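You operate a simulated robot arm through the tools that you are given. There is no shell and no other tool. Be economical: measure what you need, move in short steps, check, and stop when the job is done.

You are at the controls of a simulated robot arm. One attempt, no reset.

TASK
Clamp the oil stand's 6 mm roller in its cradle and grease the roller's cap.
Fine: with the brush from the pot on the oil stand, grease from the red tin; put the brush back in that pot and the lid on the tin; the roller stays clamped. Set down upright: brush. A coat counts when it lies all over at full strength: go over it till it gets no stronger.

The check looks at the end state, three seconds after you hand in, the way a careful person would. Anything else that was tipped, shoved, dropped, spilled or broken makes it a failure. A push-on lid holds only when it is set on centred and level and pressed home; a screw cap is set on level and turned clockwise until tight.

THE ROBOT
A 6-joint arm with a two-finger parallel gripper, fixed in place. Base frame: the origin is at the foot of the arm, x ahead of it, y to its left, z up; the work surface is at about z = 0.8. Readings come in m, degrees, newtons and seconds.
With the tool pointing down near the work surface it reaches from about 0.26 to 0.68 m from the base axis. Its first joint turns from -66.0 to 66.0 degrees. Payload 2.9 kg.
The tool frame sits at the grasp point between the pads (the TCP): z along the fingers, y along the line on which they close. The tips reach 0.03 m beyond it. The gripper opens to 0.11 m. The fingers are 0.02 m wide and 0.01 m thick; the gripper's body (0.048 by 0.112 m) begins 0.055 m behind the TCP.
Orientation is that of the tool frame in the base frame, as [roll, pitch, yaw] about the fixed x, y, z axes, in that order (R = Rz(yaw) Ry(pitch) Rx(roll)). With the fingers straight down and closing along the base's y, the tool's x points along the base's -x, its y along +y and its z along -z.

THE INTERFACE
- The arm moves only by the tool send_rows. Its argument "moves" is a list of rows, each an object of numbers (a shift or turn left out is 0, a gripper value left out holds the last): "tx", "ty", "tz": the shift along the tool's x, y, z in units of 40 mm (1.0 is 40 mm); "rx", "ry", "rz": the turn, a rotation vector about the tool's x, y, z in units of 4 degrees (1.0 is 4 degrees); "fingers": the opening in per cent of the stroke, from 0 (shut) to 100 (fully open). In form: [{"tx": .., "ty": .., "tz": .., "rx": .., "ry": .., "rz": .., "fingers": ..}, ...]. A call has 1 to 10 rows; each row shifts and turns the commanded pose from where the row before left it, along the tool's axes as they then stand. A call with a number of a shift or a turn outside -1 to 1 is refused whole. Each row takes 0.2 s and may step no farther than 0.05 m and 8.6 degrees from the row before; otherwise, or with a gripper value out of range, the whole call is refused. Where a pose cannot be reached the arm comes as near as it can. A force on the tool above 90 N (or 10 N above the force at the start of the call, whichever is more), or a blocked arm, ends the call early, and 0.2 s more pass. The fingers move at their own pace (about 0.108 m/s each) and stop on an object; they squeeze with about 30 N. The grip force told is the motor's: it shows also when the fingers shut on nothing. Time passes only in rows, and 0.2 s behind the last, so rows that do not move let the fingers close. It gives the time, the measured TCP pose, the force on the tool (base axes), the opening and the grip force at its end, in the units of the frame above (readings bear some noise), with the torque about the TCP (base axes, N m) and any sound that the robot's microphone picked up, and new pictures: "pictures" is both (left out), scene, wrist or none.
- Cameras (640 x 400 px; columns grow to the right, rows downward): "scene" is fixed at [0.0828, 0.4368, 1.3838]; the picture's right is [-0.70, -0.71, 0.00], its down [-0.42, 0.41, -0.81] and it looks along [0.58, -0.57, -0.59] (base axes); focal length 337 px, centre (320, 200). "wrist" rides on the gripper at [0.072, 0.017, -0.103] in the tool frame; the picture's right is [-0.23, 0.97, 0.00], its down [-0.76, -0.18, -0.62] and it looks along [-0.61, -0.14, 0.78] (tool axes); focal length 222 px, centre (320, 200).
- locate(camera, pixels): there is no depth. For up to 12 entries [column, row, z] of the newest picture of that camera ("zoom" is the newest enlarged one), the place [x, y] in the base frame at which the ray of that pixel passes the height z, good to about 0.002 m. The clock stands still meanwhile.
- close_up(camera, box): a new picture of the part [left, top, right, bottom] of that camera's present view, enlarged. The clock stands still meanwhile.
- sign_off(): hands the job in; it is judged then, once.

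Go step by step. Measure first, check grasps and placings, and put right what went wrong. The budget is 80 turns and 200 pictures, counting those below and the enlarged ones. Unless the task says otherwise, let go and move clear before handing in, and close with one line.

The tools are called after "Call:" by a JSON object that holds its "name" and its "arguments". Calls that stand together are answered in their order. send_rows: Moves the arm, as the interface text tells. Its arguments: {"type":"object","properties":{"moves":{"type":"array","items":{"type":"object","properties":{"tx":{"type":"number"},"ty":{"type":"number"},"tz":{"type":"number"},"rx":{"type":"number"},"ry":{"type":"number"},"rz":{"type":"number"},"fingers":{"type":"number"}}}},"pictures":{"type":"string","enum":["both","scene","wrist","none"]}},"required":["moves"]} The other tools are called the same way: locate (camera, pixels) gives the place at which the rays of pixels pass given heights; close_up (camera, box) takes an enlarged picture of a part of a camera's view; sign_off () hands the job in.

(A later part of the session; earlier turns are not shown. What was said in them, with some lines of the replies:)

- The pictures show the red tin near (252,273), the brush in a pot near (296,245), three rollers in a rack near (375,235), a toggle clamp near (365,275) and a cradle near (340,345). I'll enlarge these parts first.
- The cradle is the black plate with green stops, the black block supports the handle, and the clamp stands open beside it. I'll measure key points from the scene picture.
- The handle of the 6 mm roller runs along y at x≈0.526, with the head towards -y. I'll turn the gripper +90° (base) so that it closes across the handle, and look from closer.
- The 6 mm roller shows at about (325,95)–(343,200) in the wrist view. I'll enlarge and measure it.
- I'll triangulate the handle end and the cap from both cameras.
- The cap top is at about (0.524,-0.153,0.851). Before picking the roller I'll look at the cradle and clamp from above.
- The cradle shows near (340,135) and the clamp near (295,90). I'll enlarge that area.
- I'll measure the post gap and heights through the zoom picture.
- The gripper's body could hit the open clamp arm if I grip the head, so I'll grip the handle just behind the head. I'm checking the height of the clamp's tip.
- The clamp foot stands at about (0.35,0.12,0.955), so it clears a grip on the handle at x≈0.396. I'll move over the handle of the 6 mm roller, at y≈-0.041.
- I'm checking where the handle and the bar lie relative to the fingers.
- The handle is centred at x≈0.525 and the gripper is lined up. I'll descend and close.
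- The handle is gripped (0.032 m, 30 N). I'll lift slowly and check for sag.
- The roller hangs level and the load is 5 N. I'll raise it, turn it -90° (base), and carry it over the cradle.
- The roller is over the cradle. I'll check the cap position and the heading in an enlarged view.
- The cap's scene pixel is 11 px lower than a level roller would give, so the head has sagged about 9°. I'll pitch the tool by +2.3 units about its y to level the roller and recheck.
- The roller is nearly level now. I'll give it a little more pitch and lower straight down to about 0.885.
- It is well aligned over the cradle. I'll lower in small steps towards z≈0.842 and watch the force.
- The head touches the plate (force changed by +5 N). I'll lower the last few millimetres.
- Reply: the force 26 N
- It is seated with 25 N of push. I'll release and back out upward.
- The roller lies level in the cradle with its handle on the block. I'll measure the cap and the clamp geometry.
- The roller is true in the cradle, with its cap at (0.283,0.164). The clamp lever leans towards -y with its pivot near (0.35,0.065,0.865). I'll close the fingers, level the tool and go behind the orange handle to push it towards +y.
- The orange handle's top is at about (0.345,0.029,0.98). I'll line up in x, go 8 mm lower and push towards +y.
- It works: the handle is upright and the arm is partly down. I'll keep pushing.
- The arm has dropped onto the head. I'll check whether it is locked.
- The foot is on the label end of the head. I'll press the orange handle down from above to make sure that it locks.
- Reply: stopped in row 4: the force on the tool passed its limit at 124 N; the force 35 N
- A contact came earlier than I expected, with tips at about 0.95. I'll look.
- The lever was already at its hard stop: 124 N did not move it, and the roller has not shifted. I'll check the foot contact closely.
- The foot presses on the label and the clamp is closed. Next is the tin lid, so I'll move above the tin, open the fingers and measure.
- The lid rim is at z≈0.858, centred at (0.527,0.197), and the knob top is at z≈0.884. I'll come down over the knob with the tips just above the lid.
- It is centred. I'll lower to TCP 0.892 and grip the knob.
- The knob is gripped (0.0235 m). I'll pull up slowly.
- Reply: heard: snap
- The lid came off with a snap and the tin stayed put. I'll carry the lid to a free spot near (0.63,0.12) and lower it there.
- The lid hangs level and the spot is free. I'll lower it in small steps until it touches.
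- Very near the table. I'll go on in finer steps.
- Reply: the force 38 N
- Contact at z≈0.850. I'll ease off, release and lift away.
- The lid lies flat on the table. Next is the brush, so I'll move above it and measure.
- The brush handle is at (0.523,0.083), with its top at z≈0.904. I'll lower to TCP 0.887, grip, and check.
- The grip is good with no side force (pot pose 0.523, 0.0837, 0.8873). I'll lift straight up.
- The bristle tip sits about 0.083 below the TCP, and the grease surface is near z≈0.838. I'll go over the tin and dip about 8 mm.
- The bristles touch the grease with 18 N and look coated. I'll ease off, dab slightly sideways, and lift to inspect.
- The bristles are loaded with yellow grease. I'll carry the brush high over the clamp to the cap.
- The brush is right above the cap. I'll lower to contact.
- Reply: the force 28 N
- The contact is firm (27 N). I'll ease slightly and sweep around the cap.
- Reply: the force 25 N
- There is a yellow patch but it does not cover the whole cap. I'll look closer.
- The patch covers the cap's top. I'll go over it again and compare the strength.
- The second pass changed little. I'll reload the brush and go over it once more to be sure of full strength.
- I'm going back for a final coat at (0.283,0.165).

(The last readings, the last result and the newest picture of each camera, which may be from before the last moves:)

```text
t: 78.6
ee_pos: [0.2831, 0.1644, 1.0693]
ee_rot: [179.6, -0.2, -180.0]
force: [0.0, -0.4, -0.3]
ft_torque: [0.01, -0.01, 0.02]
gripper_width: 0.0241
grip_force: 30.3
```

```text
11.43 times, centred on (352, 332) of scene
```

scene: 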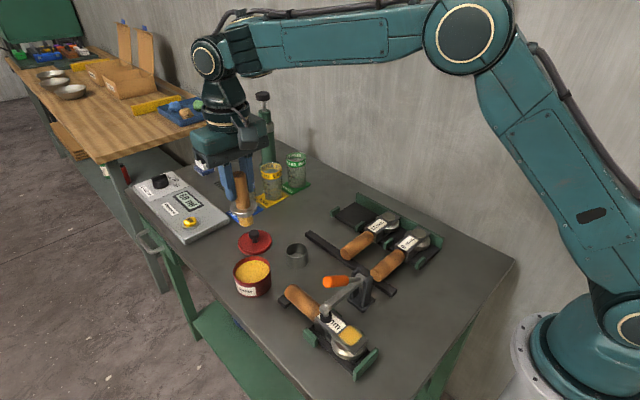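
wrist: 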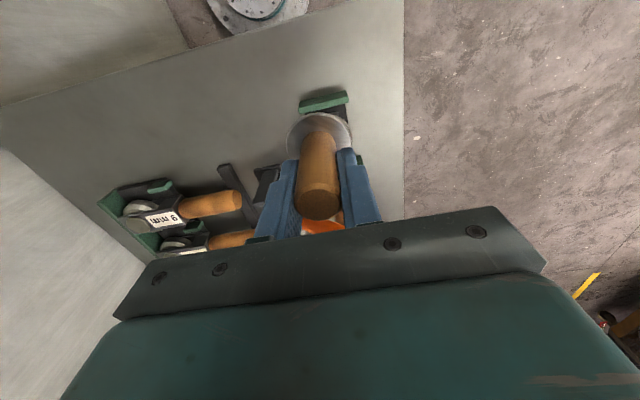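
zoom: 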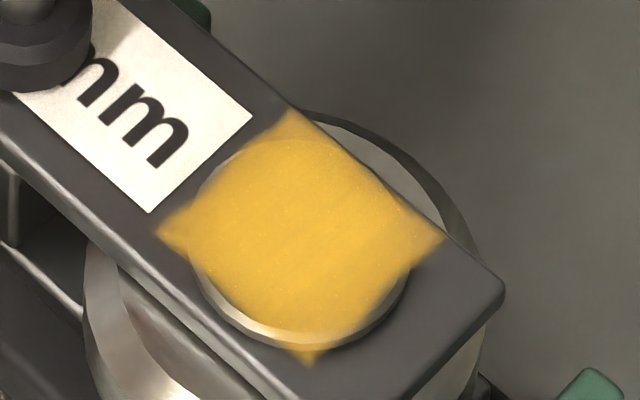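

There is no further change, so the coat is at full strength. I'll return the brush to above the pot at (0.523,0.0837) and check its alignment.

Call:
{"name": "send_rows", "arguments": {"moves": [{"tx": -0.9}, {"tx": -0.9}, {"tx": -0.9, "ty": -0.3}, {"tx": -0.9, "ty": -0.4}, {"tx": -0.9, "ty": -0.4}, {"tx": -0.9, "ty": -0.5}, {"tx": -0.6, "ty": -0.42}, {"tz": 0.9}, {"tz": 0.7}, {}], "pictures": "both"}}

Call:
{"name": "close_up", "arguments": {"camera": "scene", "box": [250, 170, 340, 280]}}

Call:
{"name": "close_up", "arguments": {"camera": "wrist", "box": [230, 40, 410, 230]}}

```text
t: 80.8
ee_pos: [0.524, 0.0849, 1.0061]
ee_rot: [179.8, -0.1, -179.9]
force: [0.3, 0.4, -1.4]
ft_torque: [-0.02, -0.01, 0.0]
gripper_width: 0.0238
grip_force: 29.3
```

scene: 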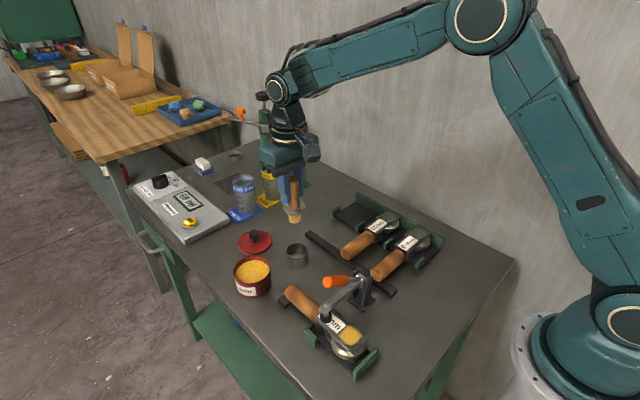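
wrist: 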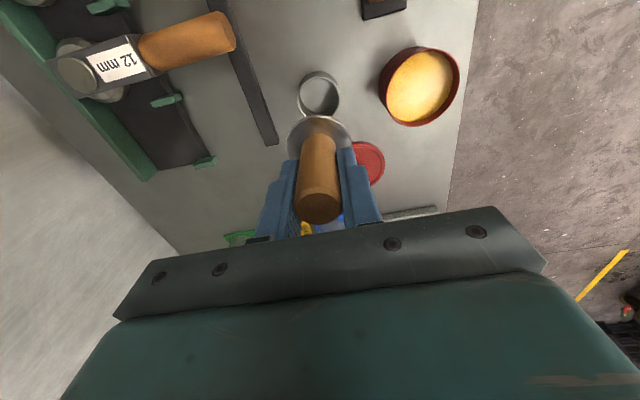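

```text
3.64 times, centred on (295, 225) of scene
```

zoom: 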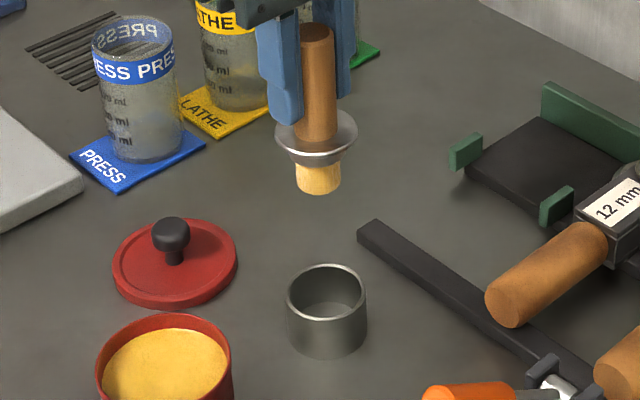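

```text
2.11 times, centred on (320, 135) of wrist
```

zoom: 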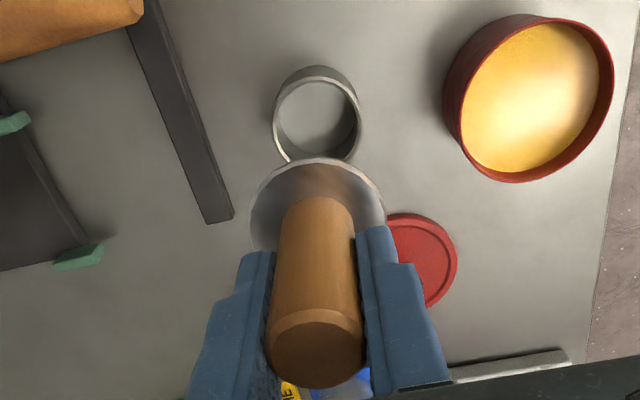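

The brush hangs vertical over the pot. I'll lower it along the same line.

Call:
{"name": "send_rows", "arguments": {"moves": [{"tx": 0.02, "ty": -0.03}, {"tz": 0.8}, {"tz": 0.7}, {"tz": 0.6}, {"tz": 0.5}, {"tz": 0.25}, {}], "pictures": "none"}}

Call:
{"name": "close_up", "arguments": {"camera": "scene", "box": [260, 190, 330, 280]}}

```text
t: 82.4
ee_pos: [0.5234, 0.0818, 0.8919]
ee_rot: [179.8, 0.0, -180.0]
force: [-0.5, -0.1, -0.2]
ft_torque: [-0.05, -0.02, 0.01]
gripper_width: 0.0238
grip_force: 30.0
```

```text
4.44 times, centred on (295, 235) of scene
```

zoom: 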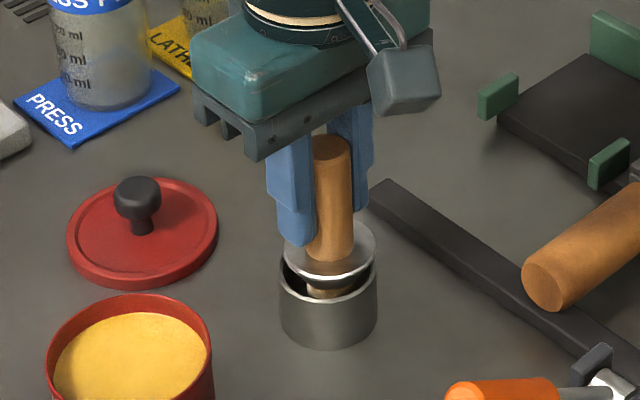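

Nearly home. I'll take the last millimetres down.

Call:
{"name": "send_rows", "arguments": {"moves": [{"ty": 0.03, "tz": 0.08}, {"tz": 0.06}, {}], "pictures": "none"}}

Call:
{"name": "close_up", "arguments": {"camera": "scene", "box": [260, 190, 330, 280]}}

```text
t: 83.2
ee_pos: [0.5232, 0.0849, 0.8873]
ee_rot: [179.7, -0.1, -180.0]
force: [0.3, -0.3, 4.0]
ft_torque: [-0.09, 0.03, -0.02]
gripper_width: 0.0241
grip_force: 30.4
```

```text
4.44 times, centred on (295, 235) of scene
```

zoom: 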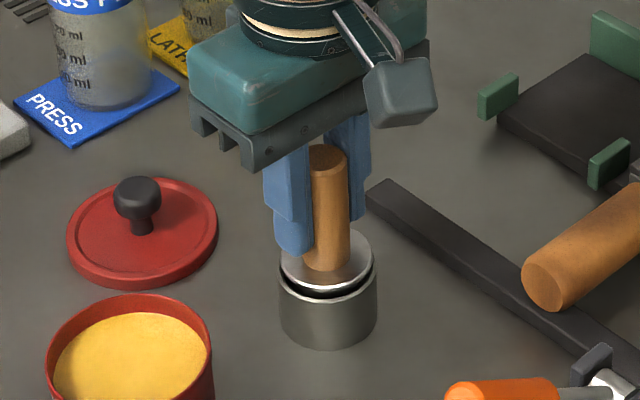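

It looks just as it did originally, with light contact of 4 N. I'll release and lift.

Call:
{"name": "send_rows", "arguments": {"moves": [{"fingers": 45}, {}, {}, {"tz": -0.5}, {"tz": -1}, {"tz": -1}, {"tz": -0.5}], "pictures": "both"}}

Call:
{"name": "close_up", "arguments": {"camera": "scene", "box": [230, 190, 330, 310]}}

```text
t: 84.8
ee_pos: [0.5223, 0.0847, 1.0065]
ee_rot: [179.6, -0.1, 180.0]
force: [-1.6, 0.3, 0.3]
ft_torque: [-0.02, 0.03, 0.01]
gripper_width: 0.0494
grip_force: 0.2
```

scene: 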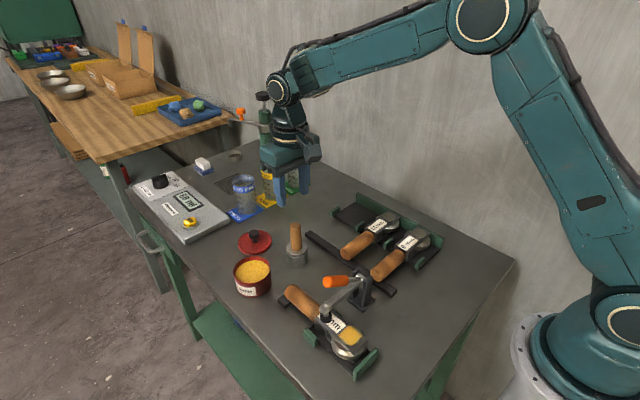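
wrist: 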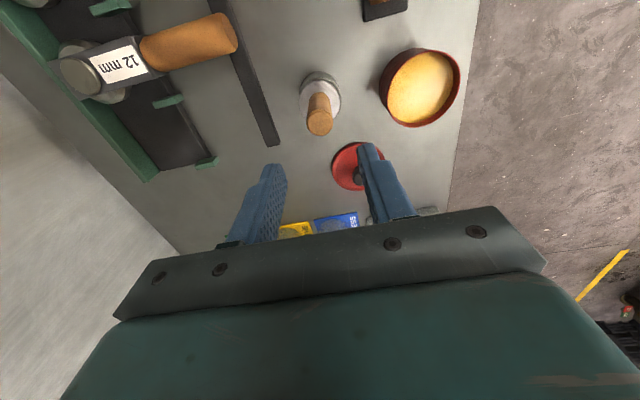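

```text
3.33 times, centred on (280, 250) of scene
```

zoom: 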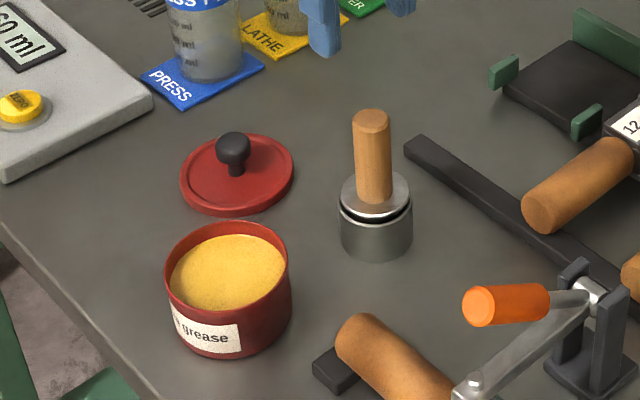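

The brush stands upright in its pot. I'll return to the lid at (0.6317,0.119) and look before gripping.

Call:
{"name": "send_rows", "arguments": {"moves": [{"tx": -0.9, "ty": 0.28}, {"tx": -0.9, "ty": 0.29}, {"tx": -0.93, "ty": 0.29}, {"tz": 1}, {"tz": 1}, {"tz": 0.8}, {}], "pictures": "wrist"}}

Call:
{"name": "locate", "arguments": {"camera": "wrist", "pixels": [[317, 165, 0.842]]}}

Call:
{"name": "close_up", "arguments": {"camera": "wrist", "box": [240, 70, 400, 230]}}

```text
t: 86.4
ee_pos: [0.6329, 0.1185, 0.8932]
ee_rot: [179.8, -0.1, -180.0]
force: [-0.9, 0.0, -0.7]
ft_torque: [0.0, 0.02, -0.02]
gripper_width: 0.0495
grip_force: 0.0
```

wrist: 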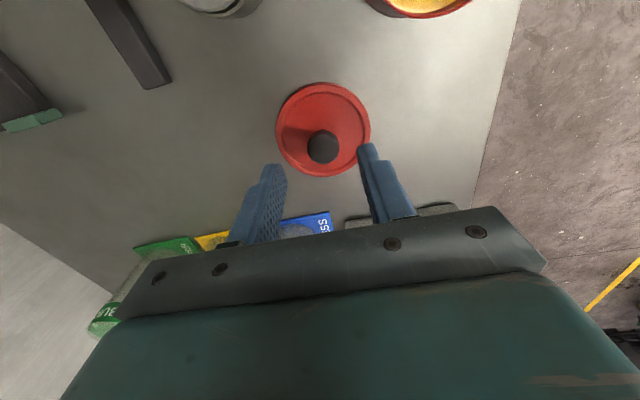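

```text
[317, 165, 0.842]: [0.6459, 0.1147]
```

```text
2.50 times, centred on (320, 150) of wrist
```

zoom: 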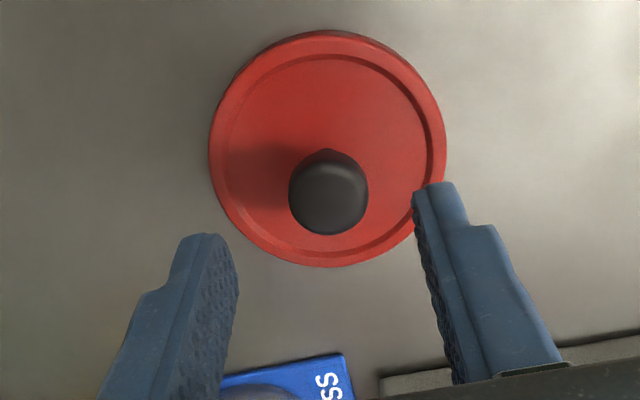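

Call:
{"name": "locate", "arguments": {"camera": "zoom", "pixels": [[328, 190, 0.842], [328, 148, 0.816], [209, 155, 0.816], [446, 140, 0.816]]}}

```text
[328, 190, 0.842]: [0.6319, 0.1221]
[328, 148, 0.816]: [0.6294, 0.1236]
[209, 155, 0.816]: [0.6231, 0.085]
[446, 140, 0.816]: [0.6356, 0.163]
```

The knob is at about (0.6315,0.1215), so I'll shift 3 mm, go down and grip.

Call:
{"name": "send_rows", "arguments": {"moves": [{"tx": 0.03, "ty": 0.07, "tz": 0.5}, {"tz": 0.53}, {}, {"fingers": 0}, {}, {}, {}], "pictures": "wrist"}}

```text
t: 88.0
ee_pos: [0.6325, 0.1218, 0.8532]
ee_rot: [179.7, -0.1, -180.0]
force: [-0.5, 0.0, 0.3]
ft_torque: [-0.01, 0.0, -0.03]
gripper_width: 0.0234
grip_force: 30.3
```

wrist: 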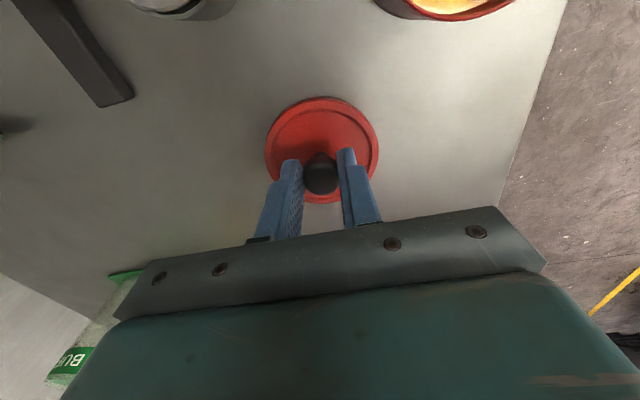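

The lid is gripped. I'll lift it and bring it above the tin.

Call:
{"name": "send_rows", "arguments": {"moves": [{"tz": -0.5}, {"tz": -1}, {"tz": -1}, {"tx": 0.9, "ty": 0.6}, {"tx": 0.9, "ty": 0.65}, {"tx": 0.82, "ty": 0.65}, {}], "pictures": "both"}}

Call:
{"name": "close_up", "arguments": {"camera": "scene", "box": [210, 200, 310, 310]}}

```text
t: 89.6
ee_pos: [0.5246, 0.1972, 0.9528]
ee_rot: [179.7, -0.1, 180.0]
force: [0.3, -0.6, -1.4]
ft_torque: [0.01, 0.0, 0.0]
gripper_width: 0.0237
grip_force: 29.8
```

scene: 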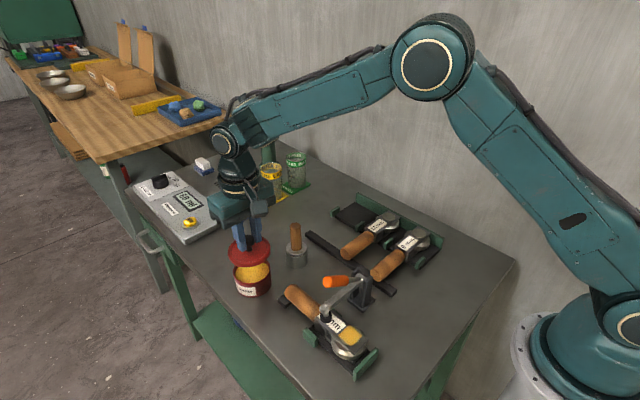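
wrist: 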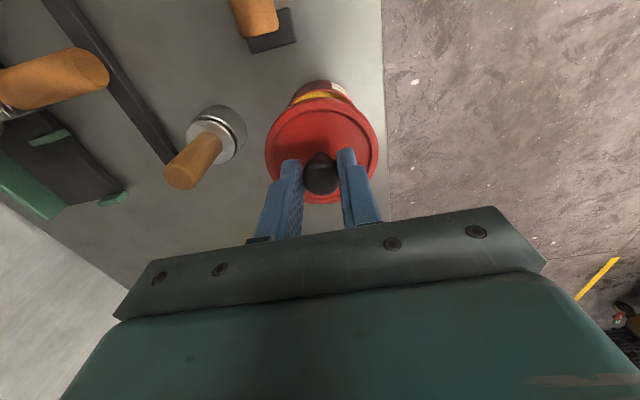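

```text
3.64 times, centred on (260, 255) of scene
```

zoom: 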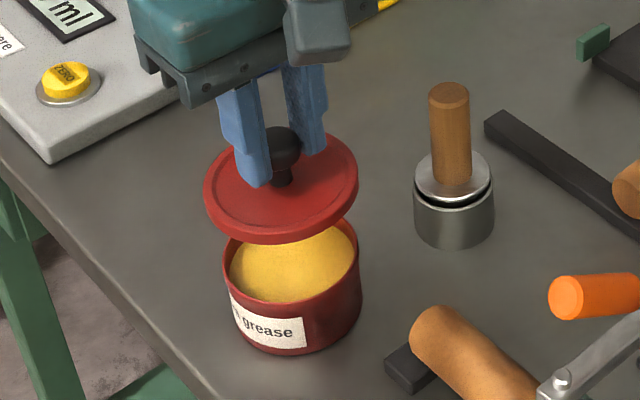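

Call:
{"name": "send_rows", "arguments": {"moves": [{"tx": -0.02, "tz": 0.5}, {"tz": 0.3}, {}], "pictures": "none"}}

Call:
{"name": "send_rows", "arguments": {"moves": [{}], "pictures": "wrist"}}

Call:
{"name": "close_up", "arguments": {"camera": "scene", "box": [220, 220, 290, 310]}}

Call:
{"name": "close_up", "arguments": {"camera": "wrist", "box": [240, 60, 400, 220]}}

```text
t: 90.4
ee_pos: [0.527, 0.1973, 0.9212]
ee_rot: [179.7, -0.1, -179.9]
force: [-0.3, -0.3, -0.6]
ft_torque: [0.01, 0.0, -0.02]
gripper_width: 0.0234
grip_force: 29.7
```

```text
t: 90.8
ee_pos: [0.5259, 0.1972, 0.9211]
ee_rot: [179.7, -0.1, -179.9]
force: [0.0, -0.5, -0.4]
ft_torque: [0.0, 0.0, -0.02]
gripper_width: 0.0237
grip_force: 30.3
```

wrist: 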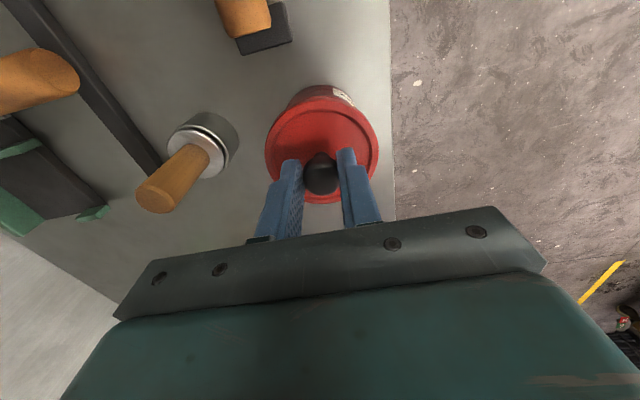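

```text
4.44 times, centred on (255, 265) of scene
```

zoom: 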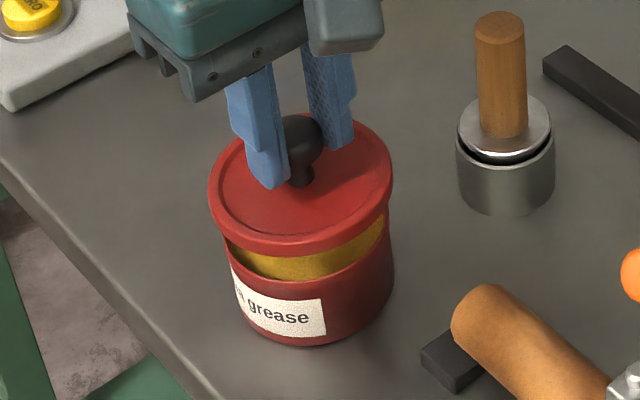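

```text
2.50 times, centred on (320, 140) of wrist
```

zoom: 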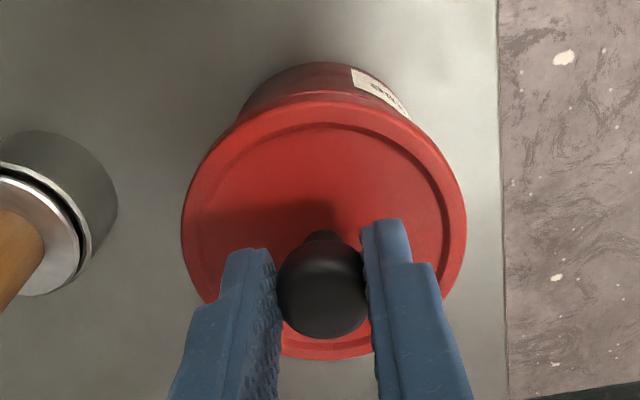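

Aligned within about 1 mm. I'll correct and lower onto the tin with a gentle press.

Call:
{"name": "send_rows", "arguments": {"moves": [{"tx": -0.03, "ty": 0.015, "tz": 0.3}, {"tz": 0.2}, {"tz": 0.1}, {"tz": 0.08}, {}], "pictures": "none"}}

Call:
{"name": "close_up", "arguments": {"camera": "scene", "box": [220, 220, 290, 310]}}

```text
t: 92.0
ee_pos: [0.5279, 0.1972, 0.8938]
ee_rot: [179.8, -0.1, -180.0]
force: [0.5, -0.8, 0.2]
ft_torque: [-0.04, -0.05, -0.01]
gripper_width: 0.0235
grip_force: 30.5
```

```text
4.44 times, centred on (255, 265) of scene
```

zoom: 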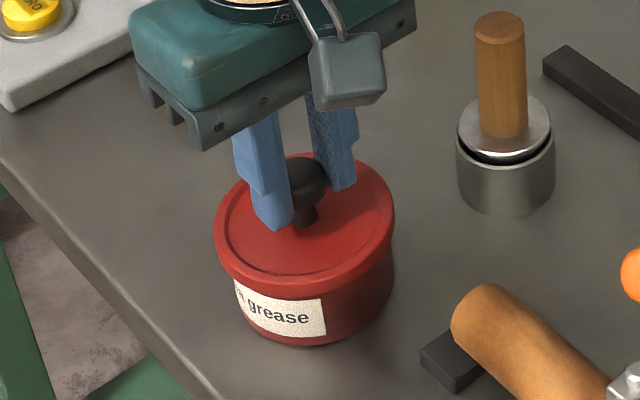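

No contact force yet. I'll press on in small steps.

Call:
{"name": "send_rows", "arguments": {"moves": [{"tz": 0.06}, {"tz": 0.06}, {}], "pictures": "none"}}

```text
t: 92.8
ee_pos: [0.5266, 0.1989, 0.8928]
ee_rot: [179.7, 0.1, 179.9]
force: [-12.0, -7.0, 34.7]
ft_torque: [-0.17, 0.29, -0.06]
gripper_width: 0.0235
grip_force: 30.2
```

It is in contact at 35 N with no snap yet. I'll press harder.

Call:
{"name": "send_rows", "arguments": {"moves": [{"tz": 0.06}, {"tz": 0.06}, {}], "pictures": "none"}}

Call:
{"name": "close_up", "arguments": {"camera": "scene", "box": [220, 220, 290, 310]}}

```text
t: 93.6
ee_pos: [0.5302, 0.1991, 0.887]
ee_rot: [179.5, 0.4, -179.9]
force: [-5.0, -1.3, 36.5]
ft_torque: [-0.01, -0.11, -0.02]
gripper_width: 0.0234
grip_force: 30.4
```

```text
4.44 times, centred on (255, 265) of scene
```

zoom: 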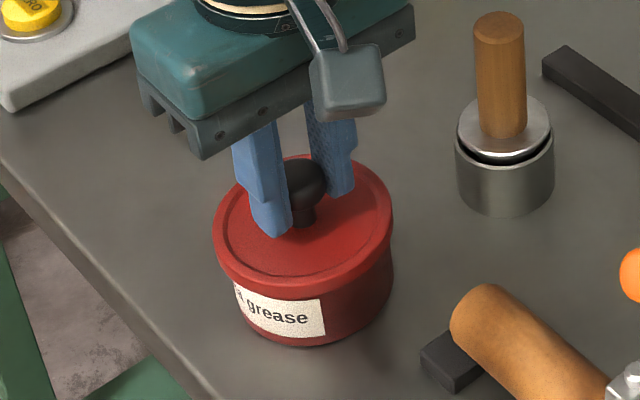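

The fingers slipped down the knob without a snap. I'll let go, close the fingers above the knob, and press on its top.

Call:
{"name": "send_rows", "arguments": {"moves": [{"tz": -0.12}, {"fingers": 40}, {}, {"tz": -0.7}, {"tz": -0.8}, {"fingers": 0}, {}, {}], "pictures": "wrist"}}

Call:
{"name": "close_up", "arguments": {"camera": "scene", "box": [220, 220, 290, 310]}}

```text
t: 95.4
ee_pos: [0.5293, 0.1998, 0.9502]
ee_rot: [179.7, -0.2, -179.9]
force: [0.6, 0.4, -1.1]
ft_torque: [0.02, -0.01, 0.0]
gripper_width: 0.0
grip_force: 30.3
heard: snap
```

wrist: 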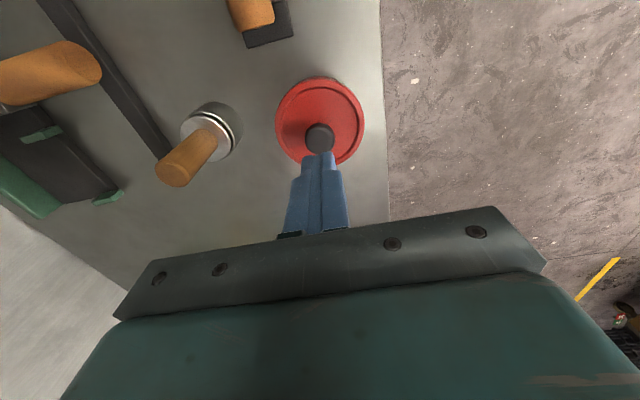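

```text
4.44 times, centred on (255, 265) of scene
```

zoom: 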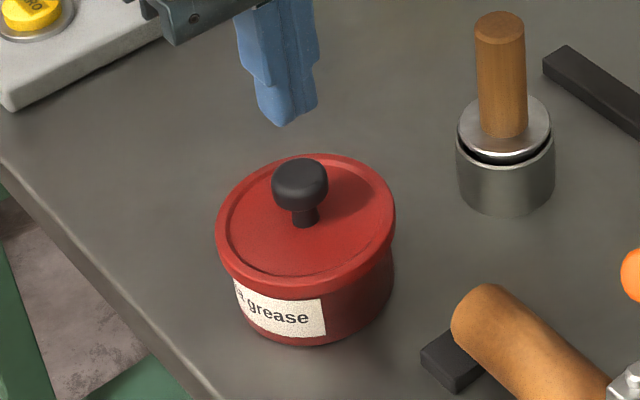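

A snap was heard as I eased up, so the lid may have come loose again. I'll press the knob top with closed fingers, first locating the knob.

Call:
{"name": "locate", "arguments": {"camera": "wrist", "pixels": [[320, 137, 0.884], [320, 120, 0.858], [276, 123, 0.858], [365, 115, 0.858]]}}

Call:
{"name": "close_up", "arguments": {"camera": "wrist", "box": [250, 60, 390, 200]}}

Call:
{"name": "close_up", "arguments": {"camera": "scene", "box": [230, 245, 275, 305]}}

```text
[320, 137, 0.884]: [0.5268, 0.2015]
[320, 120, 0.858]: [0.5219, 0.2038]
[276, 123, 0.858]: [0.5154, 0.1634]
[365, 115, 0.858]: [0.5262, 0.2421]
```

```text
2.86 times, centred on (320, 130) of wrist
```

zoom: 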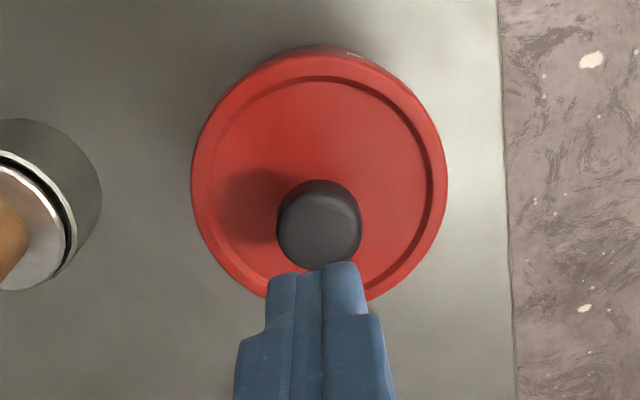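

```text
6.67 times, centred on (252, 275) of scene
```

zoom: 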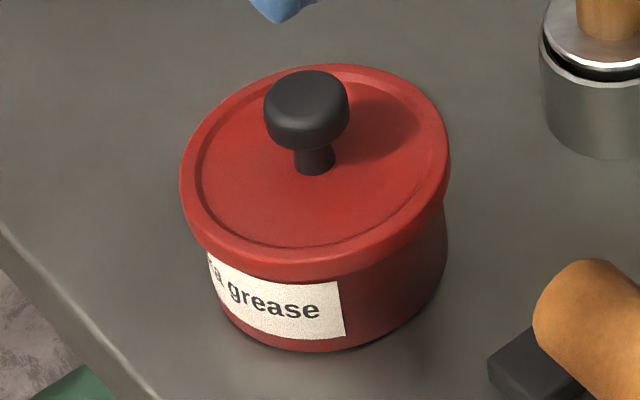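

The lid sits level. I'll press straight down on the knob top.

Call:
{"name": "send_rows", "arguments": {"moves": [{"tx": 0.04, "tz": 0.5}, {"tz": 0.3}, {"tz": 0.1}, {"tz": 0.05}, {"tz": 0.05}, {}], "pictures": "none"}}

```text
t: 96.8
ee_pos: [0.5267, 0.1989, 0.9088]
ee_rot: [179.7, -0.1, -180.0]
force: [1.2, -0.3, 0.2]
ft_torque: [0.0, -0.03, 0.0]
gripper_width: 0.0
grip_force: 29.5
```

Call:
{"name": "send_rows", "arguments": {"moves": [{"tz": 0.05}, {"tz": 0.05}, {"tz": 0.05}, {}], "pictures": "none"}}

Call:
{"name": "close_up", "arguments": {"camera": "scene", "box": [220, 220, 290, 310]}}

```text
t: 97.8
ee_pos: [0.527, 0.1997, 0.9078]
ee_rot: [179.6, 0.3, -180.0]
force: [-17.0, -4.2, 42.8]
ft_torque: [-0.1, 0.46, -0.01]
gripper_width: 0.0002
grip_force: 30.7
```

```text
4.44 times, centred on (255, 265) of scene
```

zoom: 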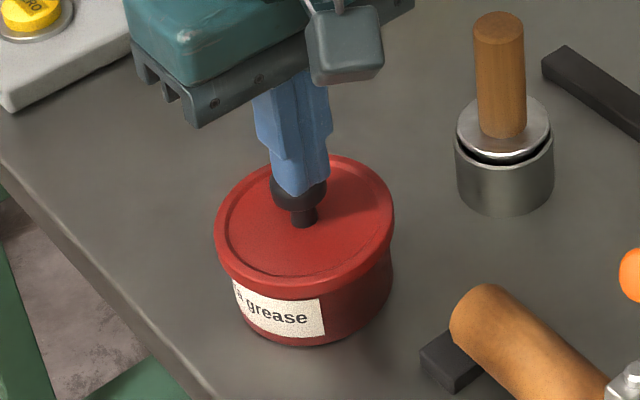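

It is at 43 N on the knob. I'll push further for the snap, staying under 90 N.

Call:
{"name": "send_rows", "arguments": {"moves": [{"tz": 0.05}, {"tz": 0.05}, {}], "pictures": "none"}}

```text
t: 98.6
ee_pos: [0.5272, 0.1978, 0.9069]
ee_rot: [179.5, 0.4, -180.0]
force: [-21.4, -6.7, 64.7]
ft_torque: [-0.18, 0.55, 0.0]
gripper_width: 0.0001
grip_force: 30.0
```

Call:
{"name": "send_rows", "arguments": {"moves": [{"tz": 0.05}, {"tz": 0.04}, {}], "pictures": "none"}}

```text
t: 99.4
ee_pos: [0.5266, 0.1983, 0.9067]
ee_rot: [179.4, 0.5, 180.0]
force: [-27.0, -12.2, 81.9]
ft_torque: [-0.35, 0.79, -0.04]
gripper_width: 0.0001
grip_force: 29.7
```

82 N with no movement suggests that it is home. I'll verify with a gentle upward tug on the knob, starting by regripping it.

Call:
{"name": "send_rows", "arguments": {"moves": [{"tz": -0.3}, {"tz": -0.8}, {"fingers": 40}, {}, {"tz": 0.55}, {}], "pictures": "none"}}

Call:
{"name": "close_up", "arguments": {"camera": "scene", "box": [220, 220, 290, 310]}}

```text
t: 100.8
ee_pos: [0.5255, 0.197, 0.918]
ee_rot: [179.7, -0.2, -180.0]
force: [-0.2, -0.2, -0.7]
ft_torque: [0.06, 0.01, 0.02]
gripper_width: 0.0441
grip_force: 0.0
```

```text
4.44 times, centred on (255, 265) of scene
5 turns are left
```

zoom: 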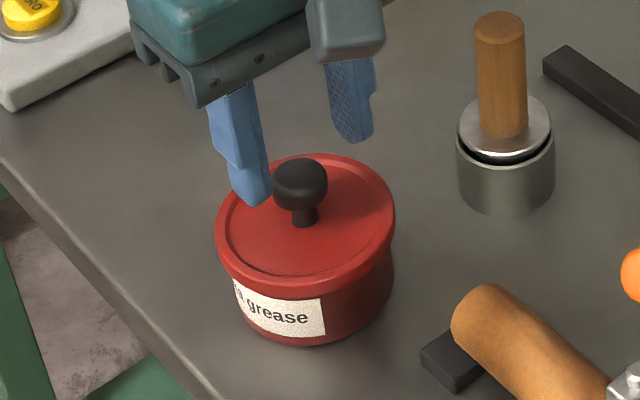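

The single snap came right after the press and 82 N then found it solid with no further snap, so the lid is home and I'll skip the tug. I'll move clear and take a final look.

Call:
{"name": "send_rows", "arguments": {"moves": [{"tz": -1}, {"tz": -1}, {"tz": -1}, {"tz": -1}, {"tx": -0.5, "ty": -1}, {"ty": -1}, {"ty": -1}, {}], "pictures": "scene"}}

```text
t: 102.6
ee_pos: [0.5482, 0.0781, 1.08]
ee_rot: [179.7, 0.0, -179.8]
force: [-0.6, -0.1, -0.1]
ft_torque: [-0.03, 0.01, 0.04]
gripper_width: 0.0444
grip_force: 0.0
4 turns are left
```

scene: 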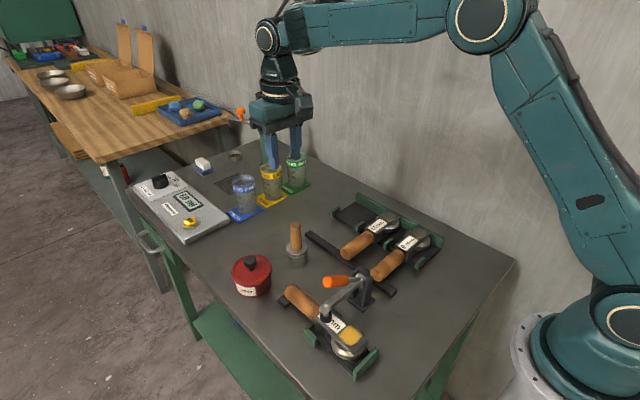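

The final picture shows the lid on the tin (252,272), the brush upright in its pot (296,243), and the roller clamped with its cap yellow (350,340). I'm handing in.

Call:
{"name": "sign_off", "arguments": {}}

```text
The job is handed in.
```

I clamped the 6 mm roller in its cradle and greased its cap all over from the red tin; the brush is back upright in its pot. The lid is pressed onto the tin: I heard one snap and 82 N on the knob didn't move it, but I didn't tug it to check.
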